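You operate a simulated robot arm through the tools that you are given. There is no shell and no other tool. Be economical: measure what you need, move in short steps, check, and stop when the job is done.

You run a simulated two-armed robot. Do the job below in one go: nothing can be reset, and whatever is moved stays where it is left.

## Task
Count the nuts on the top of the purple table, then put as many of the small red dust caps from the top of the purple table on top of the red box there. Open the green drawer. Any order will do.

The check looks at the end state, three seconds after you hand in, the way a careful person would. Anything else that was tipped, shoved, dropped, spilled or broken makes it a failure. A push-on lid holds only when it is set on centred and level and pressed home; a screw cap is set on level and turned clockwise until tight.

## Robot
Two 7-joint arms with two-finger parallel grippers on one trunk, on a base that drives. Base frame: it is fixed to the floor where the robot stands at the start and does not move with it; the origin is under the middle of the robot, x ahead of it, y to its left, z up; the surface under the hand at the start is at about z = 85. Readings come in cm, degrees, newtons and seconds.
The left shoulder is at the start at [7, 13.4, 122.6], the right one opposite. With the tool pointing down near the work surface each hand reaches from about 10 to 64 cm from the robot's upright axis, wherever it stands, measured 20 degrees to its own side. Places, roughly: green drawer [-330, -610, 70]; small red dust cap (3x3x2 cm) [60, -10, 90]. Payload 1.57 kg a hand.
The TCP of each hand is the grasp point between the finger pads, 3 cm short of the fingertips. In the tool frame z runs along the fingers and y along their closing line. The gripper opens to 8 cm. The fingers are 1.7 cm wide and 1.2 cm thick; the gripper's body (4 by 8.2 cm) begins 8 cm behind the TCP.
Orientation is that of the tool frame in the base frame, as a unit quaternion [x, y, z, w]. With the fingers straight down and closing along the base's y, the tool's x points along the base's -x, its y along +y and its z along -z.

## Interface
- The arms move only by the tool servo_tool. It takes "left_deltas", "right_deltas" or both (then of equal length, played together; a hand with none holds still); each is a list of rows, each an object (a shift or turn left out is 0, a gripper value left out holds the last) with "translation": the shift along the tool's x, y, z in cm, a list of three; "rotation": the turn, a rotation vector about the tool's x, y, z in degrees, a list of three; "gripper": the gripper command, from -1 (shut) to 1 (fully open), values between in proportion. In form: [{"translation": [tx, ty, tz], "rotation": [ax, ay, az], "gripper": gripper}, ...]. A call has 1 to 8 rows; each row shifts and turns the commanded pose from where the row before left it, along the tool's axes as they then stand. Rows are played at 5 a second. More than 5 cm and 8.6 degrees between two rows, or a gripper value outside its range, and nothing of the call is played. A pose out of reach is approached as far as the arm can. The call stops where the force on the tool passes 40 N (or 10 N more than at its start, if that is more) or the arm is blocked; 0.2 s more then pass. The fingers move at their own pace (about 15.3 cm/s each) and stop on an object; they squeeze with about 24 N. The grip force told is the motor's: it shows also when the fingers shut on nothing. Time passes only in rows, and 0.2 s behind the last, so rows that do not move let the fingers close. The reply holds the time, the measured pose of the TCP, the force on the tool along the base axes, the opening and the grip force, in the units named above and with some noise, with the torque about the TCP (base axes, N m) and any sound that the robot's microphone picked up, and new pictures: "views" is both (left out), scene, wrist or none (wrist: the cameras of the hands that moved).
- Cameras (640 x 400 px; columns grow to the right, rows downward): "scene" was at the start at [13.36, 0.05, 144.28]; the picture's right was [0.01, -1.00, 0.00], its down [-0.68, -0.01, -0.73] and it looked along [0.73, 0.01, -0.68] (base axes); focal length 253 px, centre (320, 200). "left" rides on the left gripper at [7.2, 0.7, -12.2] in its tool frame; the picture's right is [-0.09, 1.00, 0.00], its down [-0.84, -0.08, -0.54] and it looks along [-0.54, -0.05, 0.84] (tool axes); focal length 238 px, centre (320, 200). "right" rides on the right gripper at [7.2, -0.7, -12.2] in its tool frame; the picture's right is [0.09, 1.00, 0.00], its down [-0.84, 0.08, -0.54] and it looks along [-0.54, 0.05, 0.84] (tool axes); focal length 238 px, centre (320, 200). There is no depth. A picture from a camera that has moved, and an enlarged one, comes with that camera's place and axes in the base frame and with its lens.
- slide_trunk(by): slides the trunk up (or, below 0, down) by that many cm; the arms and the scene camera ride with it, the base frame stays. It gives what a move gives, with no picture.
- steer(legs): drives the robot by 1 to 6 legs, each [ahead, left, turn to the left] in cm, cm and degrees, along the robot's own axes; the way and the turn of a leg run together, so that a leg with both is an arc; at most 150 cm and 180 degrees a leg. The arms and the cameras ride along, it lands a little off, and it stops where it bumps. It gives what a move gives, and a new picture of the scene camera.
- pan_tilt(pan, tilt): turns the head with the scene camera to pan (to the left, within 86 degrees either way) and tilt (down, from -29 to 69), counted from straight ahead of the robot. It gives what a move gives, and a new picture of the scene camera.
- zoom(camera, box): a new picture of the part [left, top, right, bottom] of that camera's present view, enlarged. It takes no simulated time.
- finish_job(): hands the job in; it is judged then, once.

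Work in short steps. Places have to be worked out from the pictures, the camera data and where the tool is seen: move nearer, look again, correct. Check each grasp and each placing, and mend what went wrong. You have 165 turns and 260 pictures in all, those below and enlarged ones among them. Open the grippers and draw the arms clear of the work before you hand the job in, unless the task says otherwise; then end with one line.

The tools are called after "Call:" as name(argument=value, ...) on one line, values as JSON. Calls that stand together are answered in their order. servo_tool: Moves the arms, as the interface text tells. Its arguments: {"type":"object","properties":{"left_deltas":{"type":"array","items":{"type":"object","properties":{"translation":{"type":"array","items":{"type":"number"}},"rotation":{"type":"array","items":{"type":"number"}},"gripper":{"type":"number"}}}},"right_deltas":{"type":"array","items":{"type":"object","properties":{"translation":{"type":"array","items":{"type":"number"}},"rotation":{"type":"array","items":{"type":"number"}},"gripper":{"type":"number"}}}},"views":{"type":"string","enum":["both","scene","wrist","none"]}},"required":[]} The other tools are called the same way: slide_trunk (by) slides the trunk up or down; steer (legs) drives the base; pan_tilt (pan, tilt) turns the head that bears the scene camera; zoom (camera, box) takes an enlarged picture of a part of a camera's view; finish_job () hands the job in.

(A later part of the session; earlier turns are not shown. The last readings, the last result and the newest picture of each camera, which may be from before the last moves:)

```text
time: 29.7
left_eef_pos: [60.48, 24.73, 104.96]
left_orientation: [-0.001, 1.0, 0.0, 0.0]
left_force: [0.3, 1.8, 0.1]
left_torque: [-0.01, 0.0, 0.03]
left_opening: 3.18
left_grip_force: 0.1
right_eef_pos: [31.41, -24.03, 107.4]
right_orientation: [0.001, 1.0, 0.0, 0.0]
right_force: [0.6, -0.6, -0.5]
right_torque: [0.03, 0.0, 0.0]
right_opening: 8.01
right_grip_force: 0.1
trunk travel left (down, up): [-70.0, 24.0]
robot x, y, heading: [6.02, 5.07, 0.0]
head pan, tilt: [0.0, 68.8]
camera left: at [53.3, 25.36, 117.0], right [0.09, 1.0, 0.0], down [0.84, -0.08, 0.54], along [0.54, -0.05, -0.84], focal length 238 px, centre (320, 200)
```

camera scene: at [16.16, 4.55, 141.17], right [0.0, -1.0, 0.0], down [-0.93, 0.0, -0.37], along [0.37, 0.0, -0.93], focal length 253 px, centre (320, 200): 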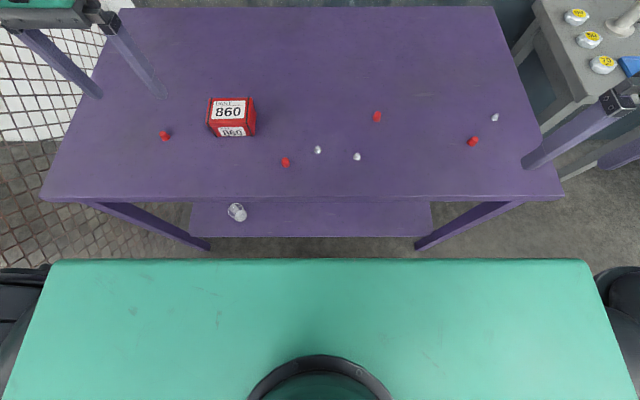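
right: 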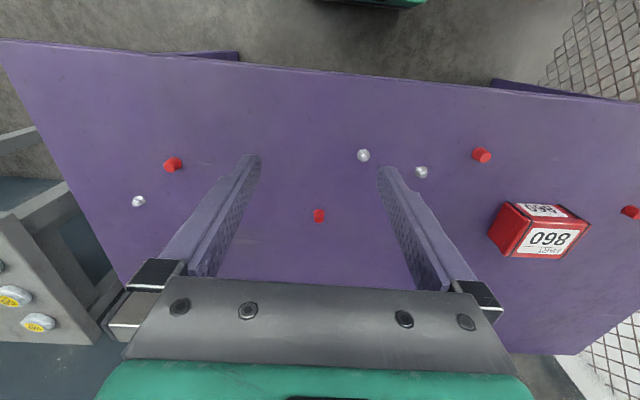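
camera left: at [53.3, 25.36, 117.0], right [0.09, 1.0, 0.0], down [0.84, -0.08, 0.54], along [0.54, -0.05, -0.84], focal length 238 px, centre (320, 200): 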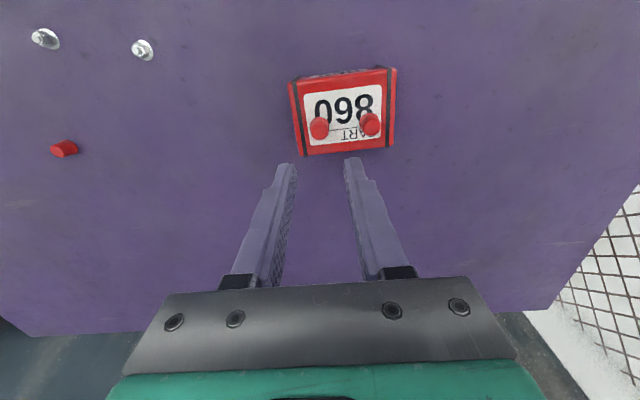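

Two caps are on. For cap A near [61.5,-10.4], I'll drive the base 13 cm right so the left arm reaches both A and the box.

Call:
steer(legs=[[0, -13, 0]])

Call:
servo_tool(left_deltas=[{"translation": [-0.2, -4.4, 0], "gripper": 0.3}, {"translation": [-0.2, -4.4, 0]}, {"translation": [-0.2, -4.4, 0]}, {"translation": [-0.2, -4.4, 0]}, {"translation": [-0.2, -4.4, 2]}, {"translation": [0, 0, 3]}, {"translation": [0, 0, 0]}], views="wrist")

```text
time: 31.0
left_eef_pos: [60.36, 11.91, 104.89]
left_orientation: [-0.001, 1.0, -0.001, 0.0]
left_force: [-0.1, -0.1, 0.5]
left_torque: [-0.02, -0.01, -0.02]
left_opening: 3.22
left_grip_force: 0.1
right_eef_pos: [31.43, -36.98, 107.36]
right_orientation: [-0.001, 1.0, 0.0, 0.001]
right_force: [0.0, 0.0, 0.1]
right_torque: [-0.03, 0.0, 0.03]
right_opening: 7.98
right_grip_force: 0.1
trunk travel left (down, up): [-70.0, 24.0]
robot x, y, heading: [5.65, -8.14, 0.1]
head pan, tilt: [0.0, 68.8]
camera scene: at [16.61, -7.87, 131.13], right [0.0, -1.0, 0.0], down [-0.93, 0.0, -0.36], along [0.36, 0.0, -0.93], focal length 253 px, centre (320, 200)
```

scene: 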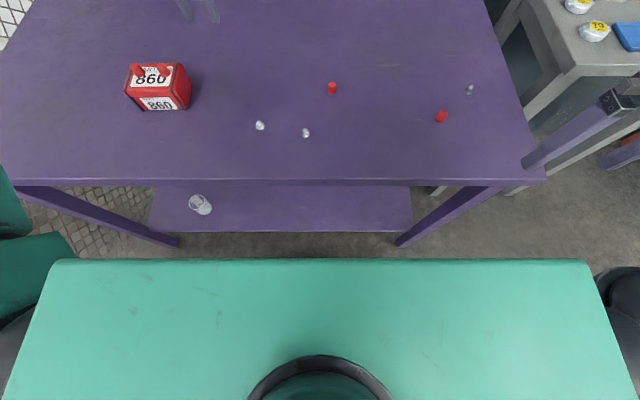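

```text
time: 32.6
left_eef_pos: [51.41, -0.48, 98.37]
left_orientation: [-0.001, 1.0, 0.0, 0.001]
left_force: [0.2, -1.3, -0.5]
left_torque: [-0.03, 0.01, -0.02]
left_opening: 5.2
left_grip_force: 0.1
left hand out of reach, approached as far as the arm can: row 1, 2, 3, 4, 5
right_eef_pos: [31.29, -37.1, 107.32]
right_orientation: [0.001, 1.0, 0.0, -0.001]
right_force: [0.0, -0.1, 0.1]
right_torque: [0.0, 0.0, 0.0]
right_opening: 8.04
right_grip_force: 0.0
trunk travel left (down, up): [-70.0, 24.0]
robot x, y, heading: [5.8, -8.05, 0.2]
head pan, tilt: [0.0, 68.8]
camera left: at [44.22, 0.12, 110.42], right [0.09, 1.0, 0.0], down [0.84, -0.08, 0.54], along [0.54, -0.05, -0.84], focal length 238 px, centre (320, 200)
```

left: 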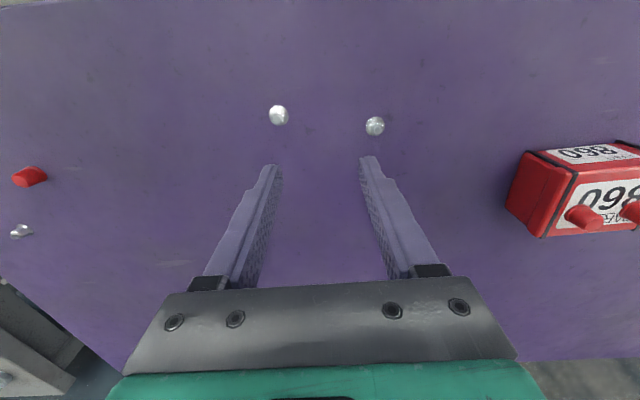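

The left arm's inward reach is short, so it stopped at [51.4,-0.5]. I'll drive another 15 cm right so A is straight ahead of the left shoulder, then look.

Call:
steer(legs=[[0, -16, 0]])

Call:
servo_tool(left_deltas=[{"translation": [-2.5, 1.7, 0]}, {"translation": [-2.5, 1.7, 0]}, {"translation": [-2.5, 1.7, 0]}, {"translation": [-2.4, 1.3, 0]}, {"translation": [0, 0, 0]}], views="wrist")

```text
time: 34.0
left_eef_pos: [51.52, -16.44, 98.38]
left_orientation: [-0.003, 1.0, 0.0, 0.002]
left_force: [-0.6, 0.0, 0.3]
left_torque: [-0.03, -0.01, 0.04]
left_opening: 5.21
left_grip_force: 0.1
right_eef_pos: [31.35, -52.95, 107.42]
right_orientation: [0.0, 1.0, -0.001, 0.0]
right_force: [-0.6, 0.6, 0.5]
right_torque: [0.01, -0.02, -0.02]
right_opening: 8.01
right_grip_force: 0.1
trunk travel left (down, up): [-70.0, 24.0]
robot x, y, heading: [5.86, -23.86, 0.2]
head pan, tilt: [0.0, 68.8]
camera scene: at [16.64, -24.0, 131.13], right [0.0, -1.0, 0.0], down [-0.93, 0.0, -0.36], along [0.36, 0.0, -0.93], focal length 253 px, centre (320, 200)
```

scene: 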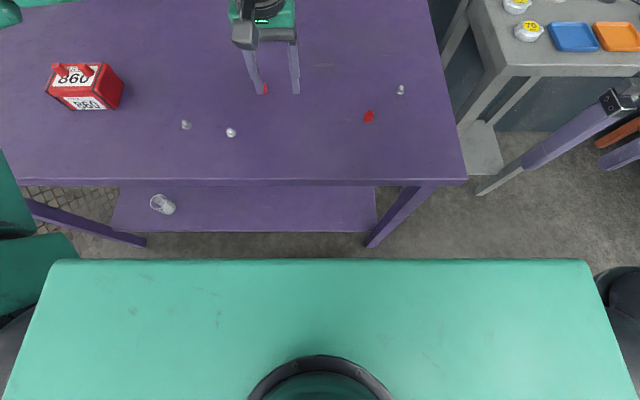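

```text
time: 35.2
left_eef_pos: [59.05, -8.3, 98.41]
left_orientation: [-0.002, 1.0, -0.001, 0.002]
left_force: [-0.2, 0.0, 0.1]
left_torque: [0.01, 0.01, 0.0]
left_opening: 5.19
left_grip_force: 0.2
left hand out of reach, approached as far as the arm can: row 2, 3, 4
right_eef_pos: [31.4, -53.34, 107.29]
right_orientation: [-0.001, 1.0, -0.001, -0.001]
right_force: [0.1, 0.2, 0.4]
right_torque: [0.01, 0.0, -0.01]
right_opening: 7.99
right_grip_force: 0.1
trunk travel left (down, up): [-70.0, 24.0]
robot x, y, heading: [6.12, -24.09, 0.1]
head pan, tilt: [0.0, 68.8]
camera left: at [51.82, -7.81, 110.56], right [0.09, 1.0, 0.0], down [0.84, -0.07, 0.54], along [0.54, -0.05, -0.84], focal length 238 px, centre (320, 200)
```

left: 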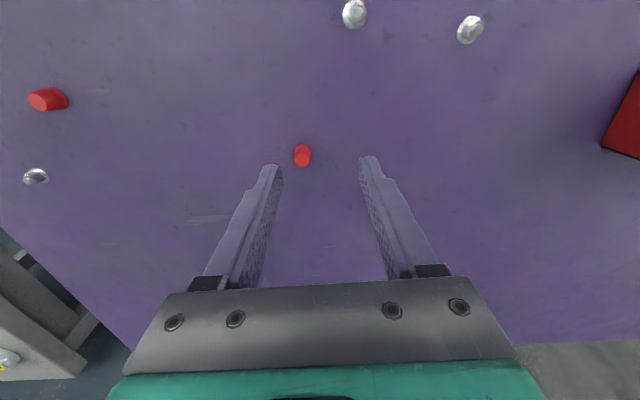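

Cap A is at [61.5,-10.6], but the arm reaches more easily out to its own side. I'll drive 10 cm further right and try again.

Call:
steer(legs=[[0, -10, 0]])

Call:
servo_tool(left_deltas=[{"translation": [-0.6, 2, 0]}, {"translation": [-0.6, 2, 0]}, {"translation": [-0.6, 2, 0]}, {"translation": [-0.6, 1.7, 0]}, {"translation": [0, 0, 0]}], views="wrist")

```text
time: 36.3
left_eef_pos: [59.08, -18.2, 98.54]
left_orientation: [-0.003, 1.0, -0.001, 0.002]
left_force: [-0.7, -0.5, 0.9]
left_torque: [0.02, 0.03, -0.02]
left_opening: 5.21
left_grip_force: 0.0
right_eef_pos: [31.52, -63.16, 107.37]
right_orientation: [-0.001, 1.0, -0.001, 0.0]
right_force: [-0.4, -0.1, 0.6]
right_torque: [0.0, 0.01, 0.02]
right_opening: 8.03
right_grip_force: 0.1
trunk travel left (down, up): [-70.0, 24.0]
robot x, y, heading: [6.13, -34.11, 0.3]
head pan, tilt: [0.0, 68.8]
camera scene: at [16.66, -34.05, 131.13], right [0.0, -1.0, 0.0], down [-0.93, 0.0, -0.36], along [0.36, 0.0, -0.93], focal length 253 px, centre (320, 200)
```

scene: 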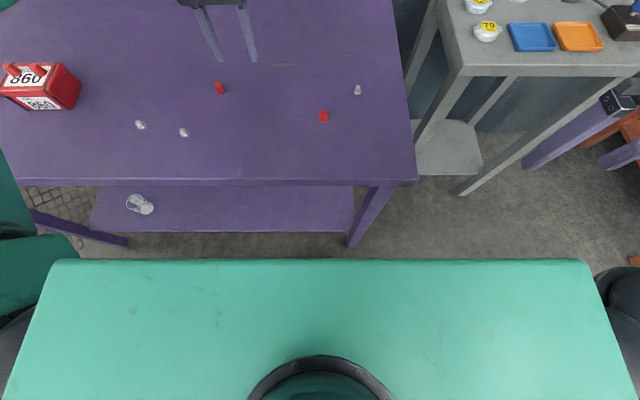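

```text
time: 37.5
left_eef_pos: [61.4, -10.75, 98.36]
left_orientation: [-0.002, 1.0, -0.001, 0.002]
left_force: [-0.2, 0.2, -0.1]
left_torque: [0.03, -0.04, 0.0]
left_opening: 5.17
left_grip_force: 0.1
right_eef_pos: [31.42, -63.21, 107.38]
right_orientation: [-0.002, 1.0, 0.0, 0.0]
right_force: [-0.2, 0.2, -0.7]
right_torque: [0.0, 0.0, 0.01]
right_opening: 8.03
right_grip_force: 0.1
trunk travel left (down, up): [-70.0, 24.0]
robot x, y, heading: [5.91, -33.99, 0.0]
head pan, tilt: [0.0, 68.8]
camera left: at [54.2, -10.08, 110.54], right [0.09, 1.0, 0.0], down [0.84, -0.07, 0.54], along [0.54, -0.05, -0.84], focal length 238 px, centre (320, 200)
```

left: 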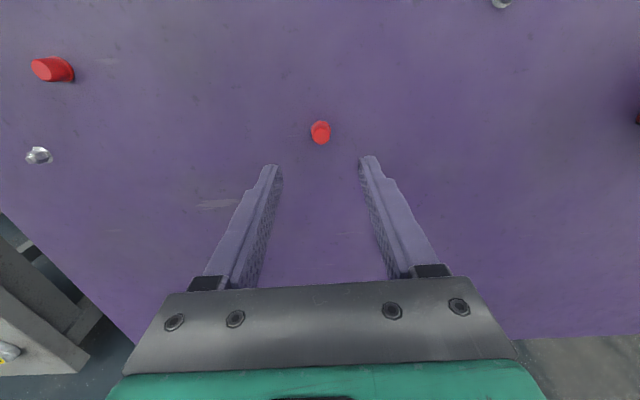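

Directly over A now, at [61.6,-10.8]. I'll come down to z≈89.2.

Call:
servo_tool(left_deltas=[{"translation": [-0.15, 0, 3.5]}, {"translation": [0, 0, 3.5]}, {"translation": [0, 0, 2.1]}, {"translation": [0, 0, 0]}], views="wrist")

```text
time: 38.5
left_eef_pos: [61.04, -10.5, 89.65]
left_orientation: [-0.002, 1.0, -0.001, 0.002]
left_force: [-0.1, -0.7, -0.2]
left_torque: [0.02, 0.0, -0.01]
left_opening: 5.21
left_grip_force: 0.1
left hand out of reach, approached as far as the arm can: row 3
right_eef_pos: [31.44, -63.1, 107.37]
right_orientation: [-0.001, 1.0, 0.0, 0.0]
right_force: [0.1, 0.0, 0.2]
right_torque: [0.02, -0.01, 0.03]
right_opening: 7.97
right_grip_force: 0.0
trunk travel left (down, up): [-70.0, 24.0]
robot x, y, heading: [6.26, -34.17, -0.1]
head pan, tilt: [0.0, 68.8]
camera left: at [53.75, -9.88, 101.63], right [0.09, 1.0, 0.0], down [0.84, -0.07, 0.55], along [0.54, -0.05, -0.84], focal length 238 px, centre (320, 200)
```

left: 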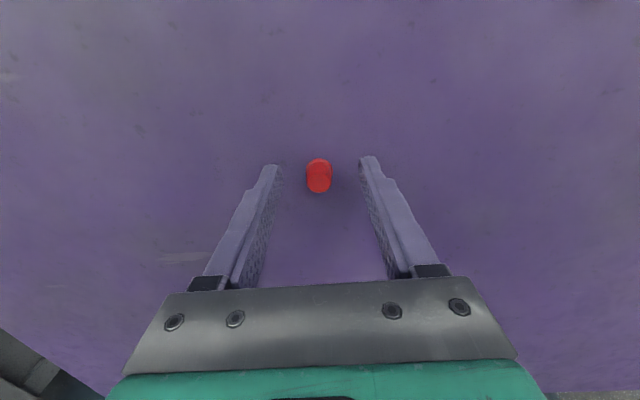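

I need a bit more reach. I'll raise 4 cm, drive 2 cm ahead, which still leaves floor clearance, and come down again.

Call:
servo_tool(left_deltas=[{"translation": [0, 0, -4]}, {"translation": [0, 0, 0]}], views="none")

Call:
steer(legs=[[2, 0, 0]])

Call:
servo_tool(left_deltas=[{"translation": [1.4, -0.2, 2]}, {"translation": [0, 0, 2.3]}, {"translation": [0, 0, 0]}], views="wrist")

```text
time: 39.1
left_eef_pos: [60.9, -10.49, 93.67]
left_orientation: [-0.003, 1.0, -0.001, 0.001]
left_force: [0.3, 0.5, 0.7]
left_torque: [0.01, 0.03, -0.01]
left_opening: 5.19
left_grip_force: 0.0
right_eef_pos: [31.45, -63.06, 107.27]
right_orientation: [-0.003, 1.0, 0.0, 0.0]
right_force: [-0.5, 0.7, 0.7]
right_torque: [-0.03, 0.01, 0.02]
right_opening: 8.01
right_grip_force: 0.2
trunk travel left (down, up): [-70.0, 24.0]
robot x, y, heading: [5.96, -34.15, 0.2]
head pan, tilt: [0.0, 68.8]
```

```text
time: 39.9
left_eef_pos: [62.63, -10.48, 93.92]
left_orientation: [-0.003, 1.0, -0.001, 0.004]
left_force: [-0.7, 0.6, 0.0]
left_torque: [0.02, -0.03, 0.01]
left_opening: 5.19
left_grip_force: 0.0
right_eef_pos: [33.11, -63.2, 107.47]
right_orientation: [-0.001, 1.0, -0.001, 0.001]
right_force: [-0.4, -0.4, -0.4]
right_torque: [-0.03, -0.05, -0.01]
right_opening: 7.99
right_grip_force: 0.0
trunk travel left (down, up): [-70.0, 24.0]
robot x, y, heading: [7.93, -34.3, 0.3]
head pan, tilt: [0.0, 68.8]
camera scene: at [18.23, -34.15, 131.17], right [0.0, -1.0, 0.0], down [-0.93, 0.0, -0.37], along [0.37, 0.0, -0.93], focal length 253 px, centre (320, 200)
```

scene: 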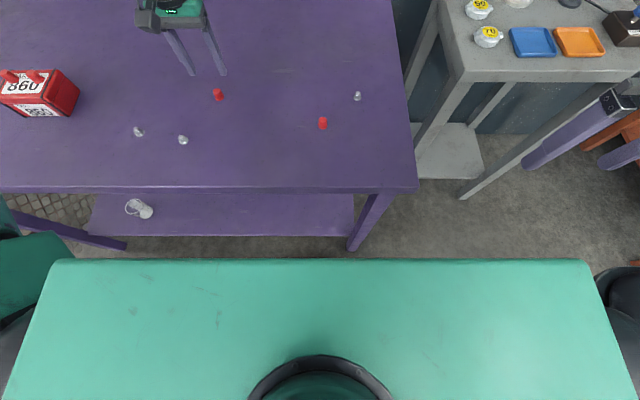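

```text
time: 40.7
left_eef_pos: [61.53, -10.7, 89.26]
left_orientation: [-0.002, 1.0, -0.001, 0.002]
left_force: [-0.9, -0.2, -0.5]
left_torque: [0.03, 0.03, 0.01]
left_opening: 5.21
left_grip_force: 0.0
right_eef_pos: [33.41, -63.2, 107.38]
right_orientation: [-0.002, 1.0, 0.001, 0.0]
right_force: [0.1, -0.2, 0.7]
right_torque: [-0.02, -0.01, -0.01]
right_opening: 7.98
right_grip_force: 0.0
trunk travel left (down, up): [-70.0, 24.0]
robot x, y, heading: [7.93, -34.26, 0.3]
head pan, tilt: [0.0, 68.8]
camera left: at [54.36, -10.04, 101.33], right [0.09, 1.0, 0.0], down [0.84, -0.07, 0.54], along [0.54, -0.05, -0.84], focal length 238 px, centre (320, 200)
```

left: 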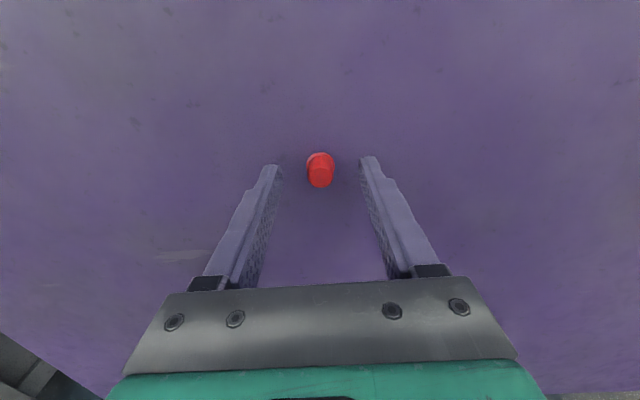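

Now the cap is properly centred between the fingers. I'll close and lift.

Call:
servo_tool(left_deltas=[{"gripper": -1}, {"gripper": -1}, {"gripper": -1}, {"gripper": -1}, {"translation": [0, 0, -2]}, {"translation": [0, 0, -4.5]}, {"translation": [0, 0, -4.5]}, {"translation": [0, 0, 0]}], views="wrist")

Call:
zoom(camera="left", box=[240, 120, 400, 220])

```text
time: 42.5
left_eef_pos: [61.57, -10.7, 100.32]
left_orientation: [-0.002, 1.0, -0.001, 0.002]
left_force: [-0.3, 0.1, 0.0]
left_torque: [-0.01, -0.01, 0.0]
left_opening: 1.15
left_grip_force: 23.3
right_eef_pos: [33.44, -63.01, 107.28]
right_orientation: [-0.002, 1.0, -0.001, 0.0]
right_force: [0.0, -0.4, -0.4]
right_torque: [-0.02, 0.03, 0.01]
right_opening: 8.0
right_grip_force: 0.1
trunk travel left (down, up): [-70.0, 24.0]
robot x, y, heading: [7.75, -34.11, 0.2]
head pan, tilt: [0.0, 68.8]
camera left: at [54.3, -10.01, 112.35], right [0.09, 1.0, 0.0], down [0.84, -0.07, 0.54], along [0.54, -0.05, -0.84], focal length 238 px, centre (320, 200)
```

left: 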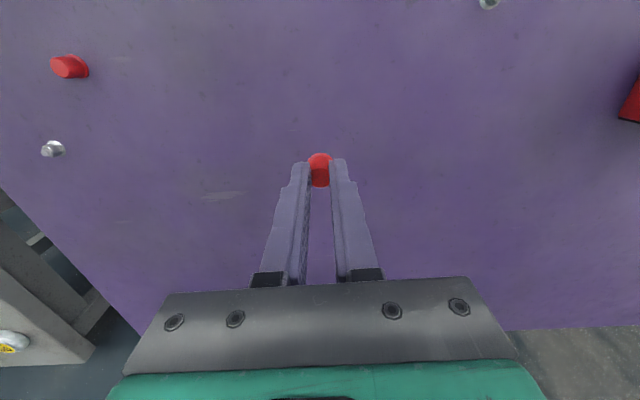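

```text
4.00 times, centred on (320, 170) of left
camera zoom: at [54.3, -10.01, 112.35], right [0.09, 1.0, 0.0], down [0.84, -0.07, 0.54], along [0.54, -0.05, -0.84], focal length 953 px, centre (320, 320)
```

zoom: 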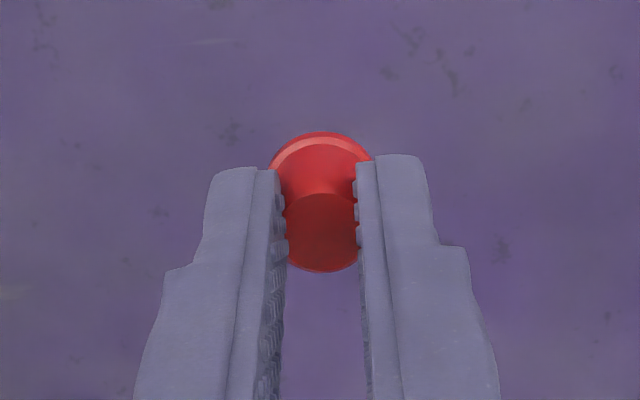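

The grip looks the same as with C. I'll raise 4 cm and drive 36 cm left, back in front of the box.

Call:
servo_tool(left_deltas=[{"translation": [2, 0, -4]}, {"translation": [0, 0, 0]}], views="none")

Call:
steer(legs=[[0, 36, 0]])

Call:
servo_tool(left_deltas=[{"translation": [0, 0, 0]}], views="wrist")

```text
time: 43.1
left_eef_pos: [59.44, -10.6, 104.26]
left_orientation: [-0.002, 1.0, -0.001, 0.0]
left_force: [0.2, 0.4, -0.1]
left_torque: [-0.01, 0.03, -0.02]
left_opening: 1.19
left_grip_force: 23.9
right_eef_pos: [33.54, -63.14, 107.43]
right_orientation: [-0.001, 1.0, 0.0, 0.0]
right_force: [-0.4, 0.3, -0.4]
right_torque: [-0.05, 0.01, 0.02]
right_opening: 8.01
right_grip_force: 0.1
trunk travel left (down, up): [-70.0, 24.0]
robot x, y, heading: [7.52, -34.2, 0.3]
head pan, tilt: [0.0, 68.8]
```

```text
time: 45.4
left_eef_pos: [59.29, 25.02, 104.26]
left_orientation: [-0.002, 1.0, -0.001, 0.001]
left_force: [0.0, -0.2, 0.9]
left_torque: [-0.03, -0.03, 0.01]
left_opening: 1.15
left_grip_force: 23.9
right_eef_pos: [33.27, -27.32, 107.3]
right_orientation: [-0.002, 1.0, 0.0, 0.0]
right_force: [0.3, 1.4, -1.0]
right_torque: [0.02, 0.01, 0.02]
right_opening: 8.0
right_grip_force: 0.0
trunk travel left (down, up): [-70.0, 24.0]
robot x, y, heading: [7.56, 1.61, 0.2]
head pan, tilt: [0.0, 68.8]
camera scene: at [18.53, 1.58, 131.13], right [0.0, -1.0, 0.0], down [-0.93, 0.0, -0.36], along [0.36, 0.0, -0.93], focal length 253 px, centre (320, 200)
```

scene: 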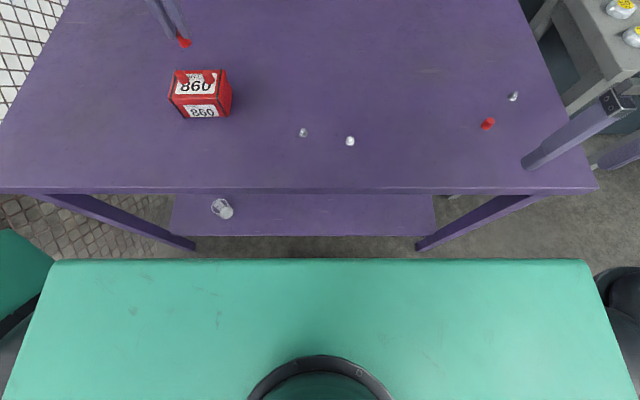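

```text
time: 45.8
left_eef_pos: [59.29, 25.13, 104.37]
left_orientation: [-0.003, 1.0, -0.001, 0.001]
left_force: [0.0, 0.0, 0.3]
left_torque: [0.0, -0.03, 0.0]
left_opening: 1.43
left_grip_force: 24.3
right_eef_pos: [33.35, -27.38, 107.37]
right_orientation: [-0.003, 1.0, 0.0, -0.001]
right_force: [-1.1, 0.6, -0.7]
right_torque: [0.0, 0.04, 0.01]
right_opening: 8.02
right_grip_force: 0.1
trunk travel left (down, up): [-70.0, 24.0]
robot x, y, heading: [7.98, 1.65, 0.0]
head pan, tilt: [0.0, 68.8]
camera left: at [52.09, 25.71, 116.39], right [0.09, 1.0, 0.0], down [0.84, -0.07, 0.54], along [0.54, -0.05, -0.84], focal length 238 px, centre (320, 200)
```

left: 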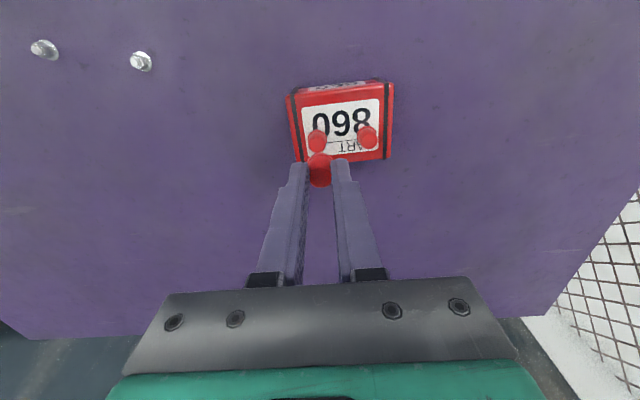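

The box and both caps are undisturbed. I'll move to the free near spot at [57.2,27.3] and come down to z≈97.3.

Call:
servo_tool(left_deltas=[{"translation": [2.1, 2.2, 0]}, {"translation": [0, 0, 3]}, {"translation": [0, 0, 3]}, {"translation": [0, 0, 1]}, {"translation": [0, 0, 0]}], views="wrist")

Call:
zoom(camera="left", box=[240, 90, 420, 240])

```text
time: 47.0
left_eef_pos: [57.22, 27.27, 97.25]
left_orientation: [-0.003, 1.0, -0.001, 0.001]
left_force: [0.3, -0.4, 0.4]
left_torque: [-0.01, 0.03, -0.02]
left_opening: 1.59
left_grip_force: 24.0
right_eef_pos: [33.31, -27.42, 107.45]
right_orientation: [-0.002, 1.0, 0.0, 0.0]
right_force: [-0.5, -0.2, -0.4]
right_torque: [-0.03, -0.04, -0.02]
right_opening: 8.0
right_grip_force: 0.0
trunk travel left (down, up): [-70.0, 24.0]
robot x, y, heading: [7.66, 1.76, 0.3]
head pan, tilt: [0.0, 68.8]
camera left: at [50.05, 27.93, 109.37], right [0.09, 1.0, 0.0], down [0.84, -0.07, 0.54], along [0.54, -0.05, -0.84], focal length 238 px, centre (320, 200)
```

left: 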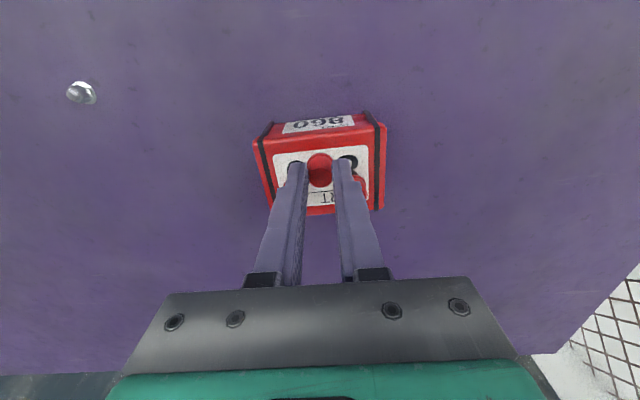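

```text
2.67 times, centred on (330, 165) of left
camera zoom: at [50.05, 27.93, 109.37], right [0.09, 1.0, 0.0], down [0.84, -0.07, 0.54], along [0.54, -0.05, -0.84], focal length 636 px, centre (293, 293)
```

zoom: 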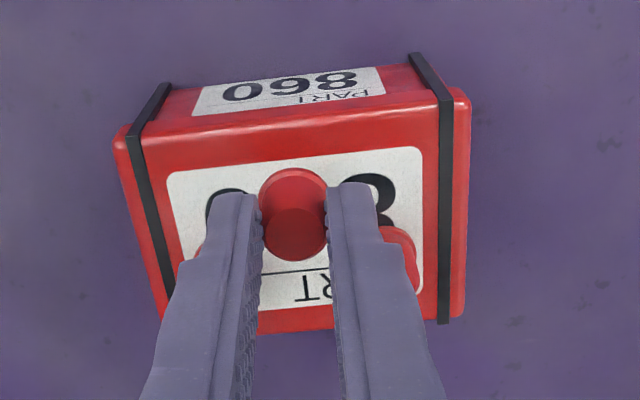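

It is clear of the other caps and well inside the near edge. I'll descend to contact, which I expect near 95.2.

Call:
servo_tool(left_deltas=[{"translation": [0, 0, 1.0]}, {"translation": [0, 0, 0.7]}, {"translation": [0, 0, 0]}], views="none")

Call:
servo_tool(left_deltas=[{"translation": [0, 0, 0.3]}, {"translation": [0, 0, 0]}], views="none")

Call:
servo_tool(left_deltas=[{"translation": [0, 0, 0.25]}, {"translation": [0, 0, 0]}], views="none")

```text
time: 47.8
left_eef_pos: [57.26, 27.23, 95.66]
left_orientation: [-0.003, 1.0, 0.0, 0.002]
left_force: [0.3, -0.6, -0.7]
left_torque: [0.01, -0.03, -0.02]
left_opening: 1.61
left_grip_force: 23.6
right_eef_pos: [33.3, -27.35, 107.4]
right_orientation: [-0.002, 1.0, 0.0, 0.001]
right_force: [0.0, 0.0, 0.2]
right_torque: [-0.05, -0.01, -0.01]
right_opening: 8.02
right_grip_force: 0.1
trunk travel left (down, up): [-70.0, 24.0]
robot x, y, heading: [7.9, 1.8, 0.2]
head pan, tilt: [0.0, 68.8]
```

```text
time: 48.4
left_eef_pos: [57.22, 27.36, 95.39]
left_orientation: [-0.003, 1.0, -0.001, 0.001]
left_force: [0.3, 0.4, 2.0]
left_torque: [0.03, -0.01, 0.01]
left_opening: 1.61
left_grip_force: 23.8
right_eef_pos: [33.32, -27.48, 107.41]
right_orientation: [-0.002, 1.0, 0.0, 0.0]
right_force: [-1.0, 0.4, 0.4]
right_torque: [0.03, 0.03, 0.0]
right_opening: 8.0
right_grip_force: 0.0
trunk travel left (down, up): [-70.0, 24.0]
robot x, y, heading: [7.92, 1.91, 0.3]
head pan, tilt: [0.0, 68.8]
```

```text
time: 49.0
left_eef_pos: [57.24, 27.29, 95.3]
left_orientation: [-0.002, 1.0, -0.001, 0.004]
left_force: [1.6, 2.5, 16.3]
left_torque: [0.05, -0.17, 0.02]
left_opening: 1.61
left_grip_force: 23.9
right_eef_pos: [33.05, -27.42, 107.44]
right_orientation: [-0.001, 1.0, 0.0, 0.0]
right_force: [-0.1, 0.1, -0.3]
right_torque: [-0.01, 0.01, 0.01]
right_opening: 8.01
right_grip_force: 0.1
trunk travel left (down, up): [-70.0, 24.0]
robot x, y, heading: [8.08, 1.81, 0.1]
head pan, tilt: [0.0, 68.8]
```

The cap is seated. I'll unload, release and rise.

Call:
servo_tool(left_deltas=[{"translation": [0, 0, -0.2]}, {"gripper": -0.2}, {"gripper": -0.2}, {"translation": [0, 0, -2]}, {"translation": [0, 0, -4]}, {"translation": [0, 0, -4]}, {"translation": [0, 0, -4]}, {"translation": [0, 0, 0]}], views="wrist")

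Call:
zoom(camera="left", box=[240, 70, 400, 190])

```text
time: 50.8
left_eef_pos: [57.09, 27.37, 109.3]
left_orientation: [-0.002, 1.0, -0.001, 0.001]
left_force: [-0.8, 0.3, -0.4]
left_torque: [0.01, 0.01, -0.01]
left_opening: 3.2
left_grip_force: 0.1
right_eef_pos: [33.42, -27.28, 107.43]
right_orientation: [-0.002, 1.0, 0.0, 0.0]
right_force: [0.3, -0.3, 0.2]
right_torque: [-0.02, -0.01, 0.03]
right_opening: 8.01
right_grip_force: 0.1
trunk travel left (down, up): [-70.0, 24.0]
robot x, y, heading: [8.03, 1.86, 0.1]
head pan, tilt: [0.0, 68.8]
camera left: at [49.92, 28.0, 121.21], right [0.09, 1.0, 0.0], down [0.84, -0.07, 0.54], along [0.54, -0.05, -0.84], focal length 238 px, centre (320, 200)
```

left: 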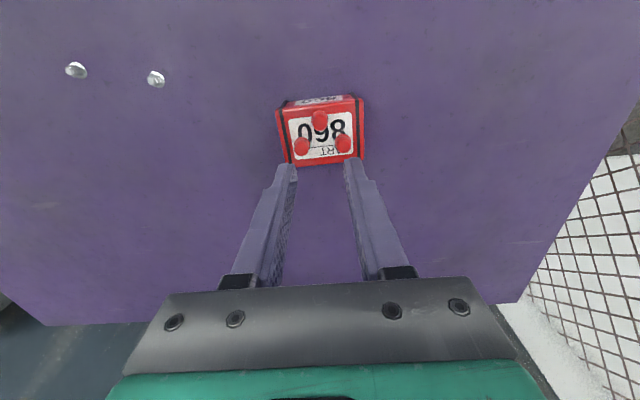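

```text
3.33 times, centred on (320, 130) of left
camera zoom: at [49.92, 28.0, 121.21], right [0.09, 1.0, 0.0], down [0.84, -0.07, 0.54], along [0.54, -0.05, -0.84], focal length 794 px, centre (320, 433)
```

zoom: 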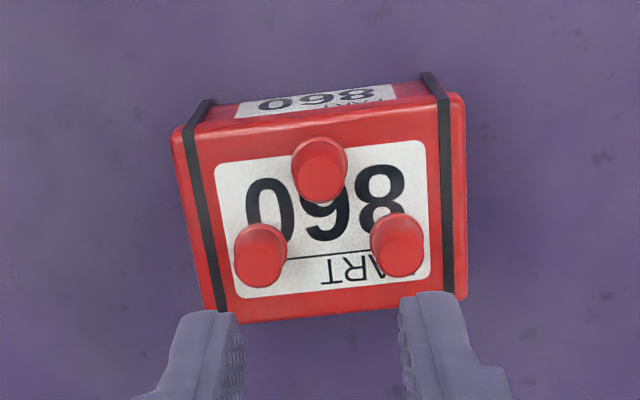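

Three caps stand on the box. Now I'll draw the left arm back over the table edge and look across the whole table.

Call:
servo_tool(left_deltas=[{"translation": [4.5, 0, -1.5]}, {"translation": [4.5, 0, 0]}, {"translation": [4.5, 0, 0]}, {"translation": [4.5, 0, 0]}, {"translation": [4.5, 0, 0]}], views="none")

Call:
slide_trunk(by=10)

Call:
pan_tilt(pan=0, tilt=43)

```text
time: 52.0
left_eef_pos: [34.42, 27.38, 110.83]
left_orientation: [-0.003, 1.0, -0.001, 0.002]
left_force: [-0.1, -0.3, 0.3]
left_torque: [0.04, -0.02, 0.01]
left_opening: 3.2
left_grip_force: 0.1
right_eef_pos: [33.24, -27.27, 107.39]
right_orientation: [-0.002, 1.0, -0.001, 0.0]
right_force: [-0.6, -0.1, 0.1]
right_torque: [0.0, -0.04, -0.01]
right_opening: 8.02
right_grip_force: 0.0
trunk travel left (down, up): [-70.0, 24.0]
robot x, y, heading: [7.61, 1.43, 0.0]
head pan, tilt: [0.0, 68.8]
```

```text
time: 53.4
left_eef_pos: [34.75, 27.37, 120.8]
left_orientation: [-0.003, 1.0, -0.001, 0.002]
left_force: [-0.4, -0.1, -0.2]
left_torque: [0.0, -0.01, 0.01]
left_opening: 3.18
left_grip_force: 0.0
right_eef_pos: [33.32, -27.34, 117.38]
right_orientation: [-0.001, 1.0, 0.0, 0.0]
right_force: [0.6, 0.2, 0.0]
right_torque: [0.0, -0.02, 0.01]
right_opening: 8.0
right_grip_force: 0.1
trunk travel left (down, up): [-80.0, 14.0]
robot x, y, heading: [8.07, 1.15, 0.0]
head pan, tilt: [0.0, 68.8]
```

```text
time: 54.3
left_eef_pos: [34.68, 27.33, 120.86]
left_orientation: [-0.002, 1.0, -0.001, 0.002]
left_force: [-0.2, 0.0, 0.6]
left_torque: [-0.01, 0.01, -0.01]
left_opening: 3.22
left_grip_force: 0.1
right_eef_pos: [33.3, -27.41, 117.38]
right_orientation: [-0.001, 1.0, 0.0, 0.0]
right_force: [-0.4, -0.5, -0.1]
right_torque: [0.01, 0.01, 0.03]
right_opening: 7.98
right_grip_force: 0.1
trunk travel left (down, up): [-80.0, 14.0]
robot x, y, heading: [8.08, 1.73, 0.0]
head pan, tilt: [0.0, 43.0]
camera scene: at [21.21, 1.68, 144.3], right [0.0, -1.0, 0.0], down [-0.68, 0.0, -0.73], along [0.73, 0.0, -0.68], focal length 253 px, centre (320, 200)
```

scene: 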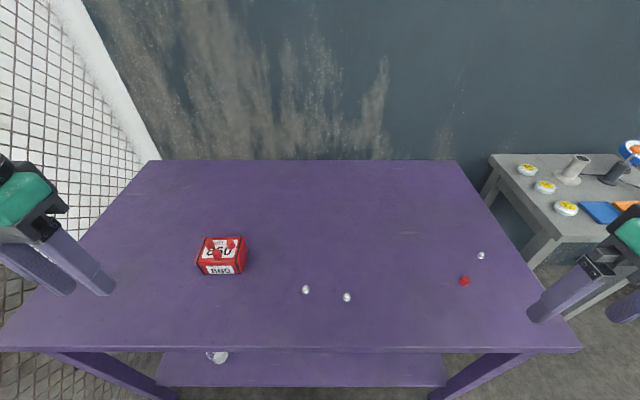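

Three nuts are confirmed and the table is in order. I'll back off 35 cm, tuck the arms by steps, then turn toward the drawer, which lies behind and to the right, and look.

Call:
pan_tilt(pan=-86, tilt=30)

Call:
pan_tilt(pan=86, tilt=30)

```text
time: 55.9
left_eef_pos: [34.68, 27.19, 120.81]
left_orientation: [-0.002, 1.0, -0.002, 0.001]
left_force: [0.4, -0.2, -0.2]
left_torque: [0.04, 0.0, -0.01]
left_opening: 3.19
left_grip_force: 0.0
right_eef_pos: [33.43, -27.3, 117.34]
right_orientation: [-0.002, 1.0, -0.001, 0.0]
right_force: [0.4, -0.2, -0.4]
right_torque: [0.02, 0.0, 0.02]
right_opening: 7.98
right_grip_force: 0.0
trunk travel left (down, up): [-80.0, 14.0]
robot x, y, heading: [7.64, 1.52, 0.3]
head pan, tilt: [-85.9, 30.0]
camera scene: at [13.61, -7.37, 146.28], right [-1.0, -0.07, 0.0], down [-0.04, 0.5, -0.87], along [0.06, -0.86, -0.5], focal length 253 px, centre (320, 200)
```

scene: 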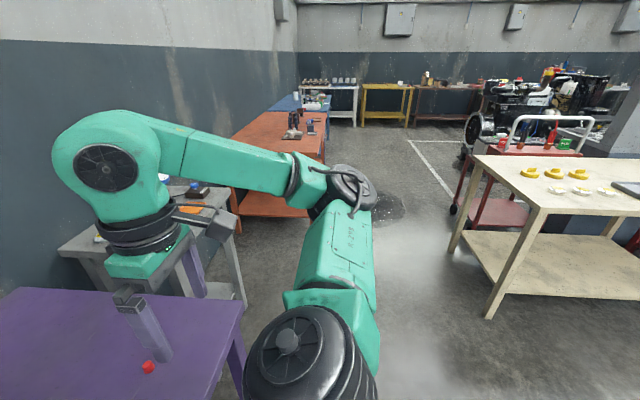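

```text
time: 58.5
left_eef_pos: [34.67, 27.21, 120.81]
left_orientation: [-0.002, 1.0, -0.001, 0.002]
left_force: [-0.9, 0.2, -0.6]
left_torque: [0.04, -0.03, 0.01]
left_opening: 3.19
left_grip_force: 0.1
right_eef_pos: [33.33, -27.27, 117.35]
right_orientation: [-0.001, 1.0, 0.0, 0.0]
right_force: [0.3, -0.8, 0.4]
right_torque: [0.01, 0.0, 0.0]
right_opening: 8.0
right_grip_force: 0.1
trunk travel left (down, up): [-80.0, 14.0]
robot x, y, heading: [8.36, 1.48, 0.1]
head pan, tilt: [85.9, 30.0]
camera scene: at [13.55, 10.67, 146.28], right [1.0, -0.07, 0.0], down [-0.03, -0.5, -0.87], along [0.06, 0.86, -0.5], focal length 253 px, centre (320, 200)
```

scene: 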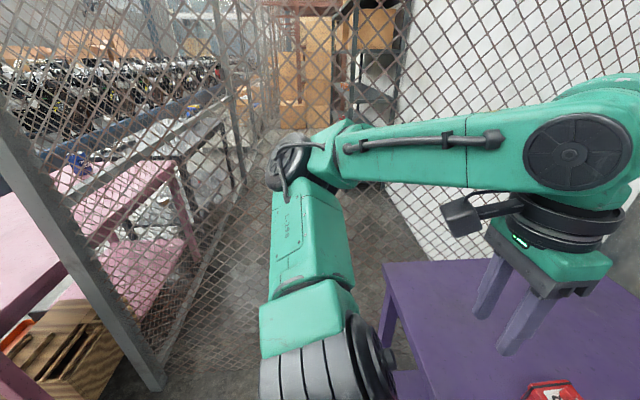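

The aisle to the right is open: the beige table is at x<-87, y<-119, and the brown table is at x>35, y<-200. I'll back up, then turn right 90° to face down the aisle.

Call:
steer(legs=[[-38, -15, 0], [0, 0, -90]])

Call:
pan_tilt(pan=0, tilt=15)

```text
time: 64.8
left_eef_pos: [-4.54, -40.61, 120.79]
left_orientation: [0.71, 0.704, -0.002, 0.0]
left_force: [-0.9, 0.5, 0.4]
left_torque: [0.02, -0.04, -0.01]
left_opening: 3.19
left_grip_force: 0.1
right_eef_pos: [-59.22, -38.45, 117.36]
right_orientation: [0.711, 0.703, 0.0, 0.0]
right_force: [0.8, -0.1, 0.5]
right_torque: [0.01, -0.03, 0.0]
right_opening: 7.99
right_grip_force: 0.1
trunk travel left (down, up): [-80.0, 14.0]
robot x, y, heading: [-29.65, -13.39, -90.6]
head pan, tilt: [85.9, 30.0]
camera scene: at [-20.82, -19.17, 146.28], right [-0.08, -1.0, 0.0], down [-0.5, 0.04, -0.87], along [0.86, -0.07, -0.5], focal length 253 px, centre (320, 200)
```

scene: 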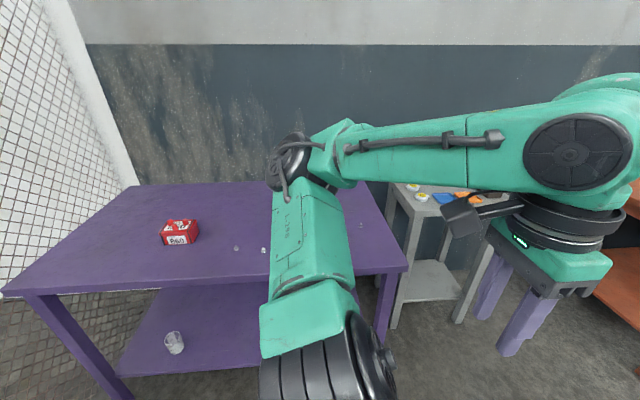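

```text
time: 66.4
left_eef_pos: [-4.57, -40.69, 120.91]
left_orientation: [0.709, 0.705, 0.0, 0.001]
left_force: [-0.5, -0.1, 0.0]
left_torque: [-0.01, 0.02, 0.0]
left_opening: 3.23
left_grip_force: 0.0
right_eef_pos: [-59.22, -38.47, 117.46]
right_orientation: [0.71, 0.704, 0.0, -0.001]
right_force: [0.0, 0.0, 0.1]
right_torque: [0.04, -0.01, 0.03]
right_opening: 7.98
right_grip_force: 0.0
trunk travel left (down, up): [-80.0, 14.0]
robot x, y, heading: [-29.97, -13.63, -90.8]
head pan, tilt: [0.0, 15.0]
camera scene: at [-29.94, -27.78, 148.7], right [-1.0, 0.01, 0.0], down [0.0, 0.26, -0.97], along [-0.01, -0.97, -0.26], focal length 253 px, centre (320, 200)
```

scene: 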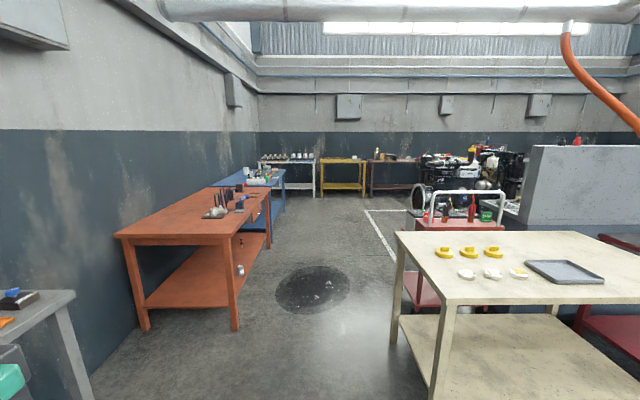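

The target direction falls at about (450,168) in this picture. I'll zoom there to see where the green drawer is.

Call:
zoom(camera="scene", box=[340, 120, 580, 270])

```text
2.67 times, centred on (460, 195) of scene
camera zoom: at [-29.94, -27.78, 148.7], right [-1.0, 0.01, 0.0], down [0.0, 0.26, -0.97], along [-0.01, -0.97, -0.26], focal length 675 px, centre (-53, 213)
```

zoom: 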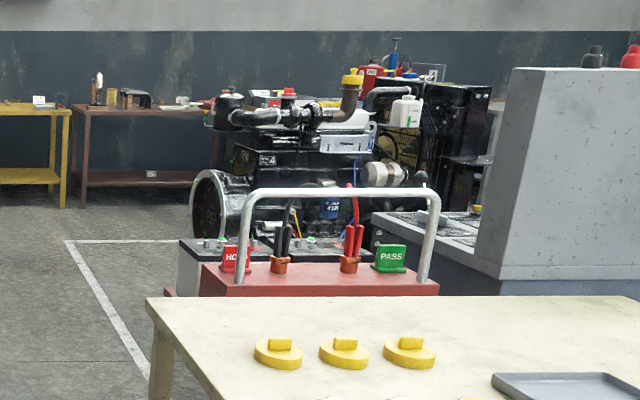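

The aisle is clear between the brown table (x>32) and the beige table (x<-88). I'll drive 300 cm down the middle and look again.

Call:
steer(legs=[[150, 3, 0.7], [150, 0, 0]])

Call:
pan_tilt(pan=-45, tilt=15)

```text
refused: leg 1 is longer than a leg can be; nothing moved
```

```text
time: 67.6
left_eef_pos: [-4.54, -40.63, 120.83]
left_orientation: [0.709, 0.705, -0.002, 0.001]
left_force: [-0.1, -0.4, -0.3]
left_torque: [-0.01, 0.0, -0.04]
left_opening: 3.19
left_grip_force: 0.1
right_eef_pos: [-59.2, -38.43, 117.38]
right_orientation: [0.71, 0.704, 0.0, 0.001]
right_force: [0.2, 0.5, 0.5]
right_torque: [-0.01, 0.01, -0.01]
right_opening: 8.0
right_grip_force: 0.1
trunk travel left (down, up): [-80.0, 14.0]
robot x, y, heading: [-29.9, -13.55, -90.4]
head pan, tilt: [-45.0, 15.0]
camera scene: at [-36.51, -24.98, 148.7], right [-0.7, 0.71, 0.0], down [0.18, 0.18, -0.97], along [-0.69, -0.68, -0.26], focal length 253 px, centre (320, 200)
```

scene: 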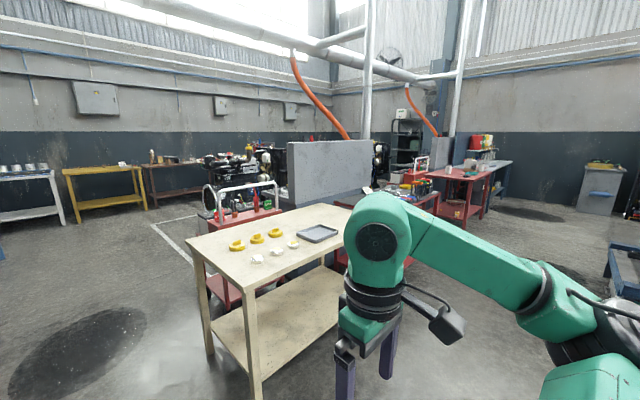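

The leg was a hair too long. I'll retry with 145 cm legs.

Call:
steer(legs=[[145, 3, 0.5], [145, 0, 0]])

Call:
pan_tilt(pan=-25, tilt=15)

```text
time: 81.6
left_eef_pos: [-3.55, -331.9, 120.65]
left_orientation: [0.712, 0.702, -0.002, 0.001]
left_force: [0.1, -0.3, 0.2]
left_torque: [-0.05, 0.01, 0.04]
left_opening: 3.2
left_grip_force: 0.1
right_eef_pos: [-58.25, -329.37, 117.49]
right_orientation: [0.713, 0.701, 0.0, 0.0]
right_force: [-0.2, 0.5, 0.3]
right_torque: [-0.01, 0.01, -0.02]
right_opening: 8.0
right_grip_force: 0.0
trunk travel left (down, up): [-80.0, 14.0]
robot x, y, heading: [-28.38, -304.34, -91.1]
head pan, tilt: [-45.0, 15.0]
camera scene: at [-35.45, -316.06, 148.7], right [-0.7, 0.72, 0.0], down [0.19, 0.18, -0.97], along [-0.69, -0.67, -0.26], focal length 253 px, centre (320, 200)
```

scene: 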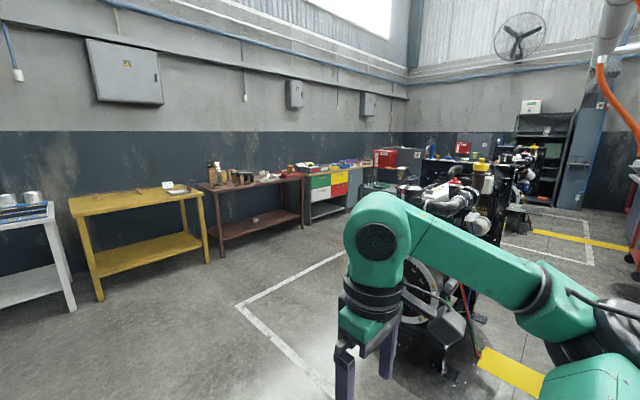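

```text
time: 82.5
left_eef_pos: [-3.61, -331.91, 120.84]
left_orientation: [0.711, 0.703, -0.001, 0.001]
left_force: [-0.6, 0.1, 0.5]
left_torque: [0.0, -0.01, 0.04]
left_opening: 3.2
left_grip_force: 0.1
right_eef_pos: [-58.3, -329.57, 117.36]
right_orientation: [0.712, 0.702, 0.001, 0.0]
right_force: [-0.3, 0.2, 0.1]
right_torque: [0.03, 0.02, 0.01]
right_opening: 7.99
right_grip_force: 0.1
trunk travel left (down, up): [-80.0, 14.0]
robot x, y, heading: [-28.78, -304.43, -90.6]
head pan, tilt: [-25.0, 15.0]
camera scene: at [-32.83, -318.02, 148.7], right [-0.9, 0.44, 0.0], down [0.11, 0.23, -0.97], along [-0.42, -0.87, -0.26], focal length 253 px, centre (320, 200)
```

scene: 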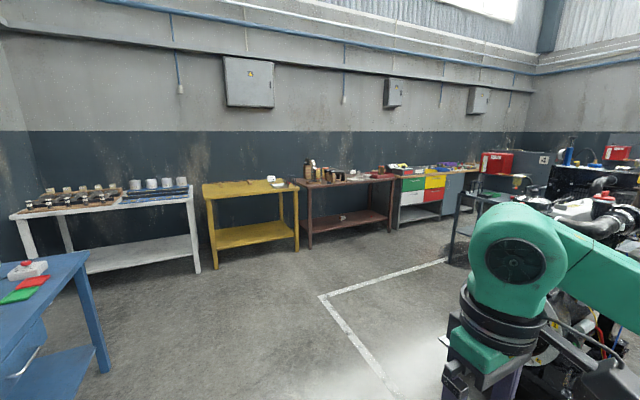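

I see a bench with coloured drawer fronts to the right of the brown table. I'll zoom in on it.

Call:
zoom(camera="scene", box=[370, 140, 530, 240])

```text
4.00 times, centred on (450, 190) of scene
camera zoom: at [-32.83, -318.02, 148.7], right [-0.9, 0.44, 0.0], down [0.11, 0.23, -0.97], along [-0.42, -0.87, -0.26], focal length 1013 px, centre (-200, 240)
```

zoom: 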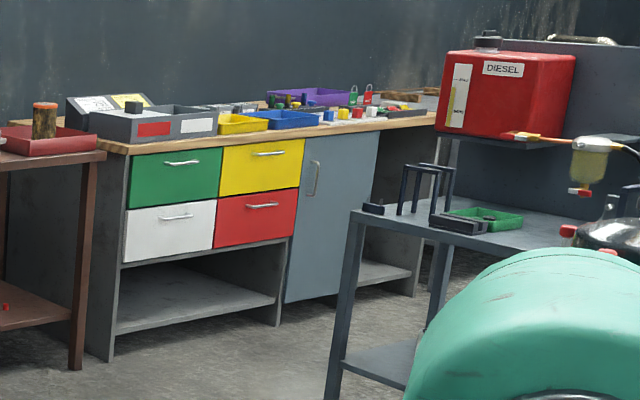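

The green drawer is the top-left one, facing +y, with its handle around [-335,-602,74]. I'll drive down beyond the white-line corner, then strafe along the benches, stopping first to look.

Call:
steer(legs=[[130, -40, 0.7], [105, -40, 0]])

Call:
pan_tilt(pan=-70, tilt=25)

```text
time: 94.5
left_eef_pos: [-84.28, -565.2, 120.8]
left_orientation: [0.71, 0.705, -0.002, 0.0]
left_force: [-0.3, 0.3, 0.4]
left_torque: [0.02, -0.01, 0.03]
left_opening: 3.23
left_grip_force: 0.1
right_eef_pos: [-138.84, -562.98, 117.49]
right_orientation: [0.711, 0.704, -0.001, 0.0]
right_force: [0.1, -0.3, -0.1]
right_torque: [0.02, 0.04, 0.02]
right_opening: 8.0
right_grip_force: 0.1
trunk travel left (down, up): [-80.0, 14.0]
robot x, y, heading: [-109.56, -537.93, -90.9]
head pan, tilt: [-25.0, 15.0]
camera scene: at [-113.51, -551.37, 148.71], right [-0.9, 0.43, 0.0], down [0.11, 0.23, -0.97], along [-0.42, -0.87, -0.26], focal length 253 px, centre (320, 200)
```

scene: 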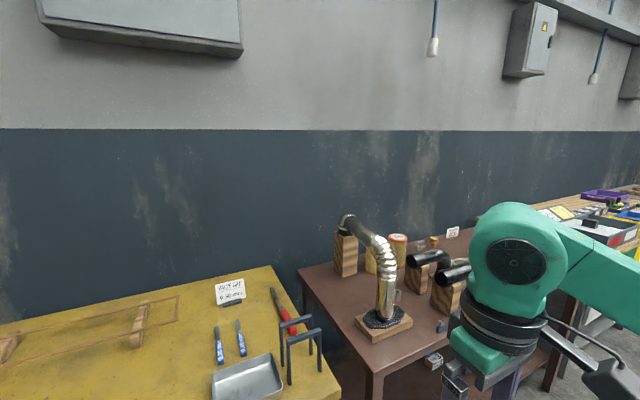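

```text
time: 95.7
left_eef_pos: [-84.31, -565.14, 120.76]
left_orientation: [0.709, 0.705, -0.002, 0.001]
left_force: [0.2, -0.5, 0.3]
left_torque: [0.02, 0.02, -0.01]
left_opening: 3.19
left_grip_force: 0.1
right_eef_pos: [-138.9, -562.93, 117.29]
right_orientation: [0.711, 0.703, 0.0, 0.0]
right_force: [-0.5, -0.2, 0.0]
right_torque: [0.0, 0.04, -0.04]
right_opening: 8.0
right_grip_force: 0.1
trunk travel left (down, up): [-80.0, 14.0]
robot x, y, heading: [-109.46, -537.39, -90.6]
head pan, tilt: [-70.0, 25.0]
camera scene: at [-118.18, -546.07, 147.08], right [-0.33, 0.94, 0.0], down [0.4, 0.14, -0.91], along [-0.85, -0.3, -0.42], focal length 253 px, centre (320, 200)
```

scene: 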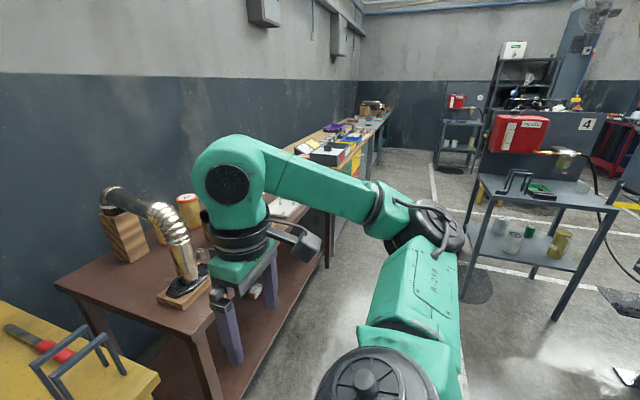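

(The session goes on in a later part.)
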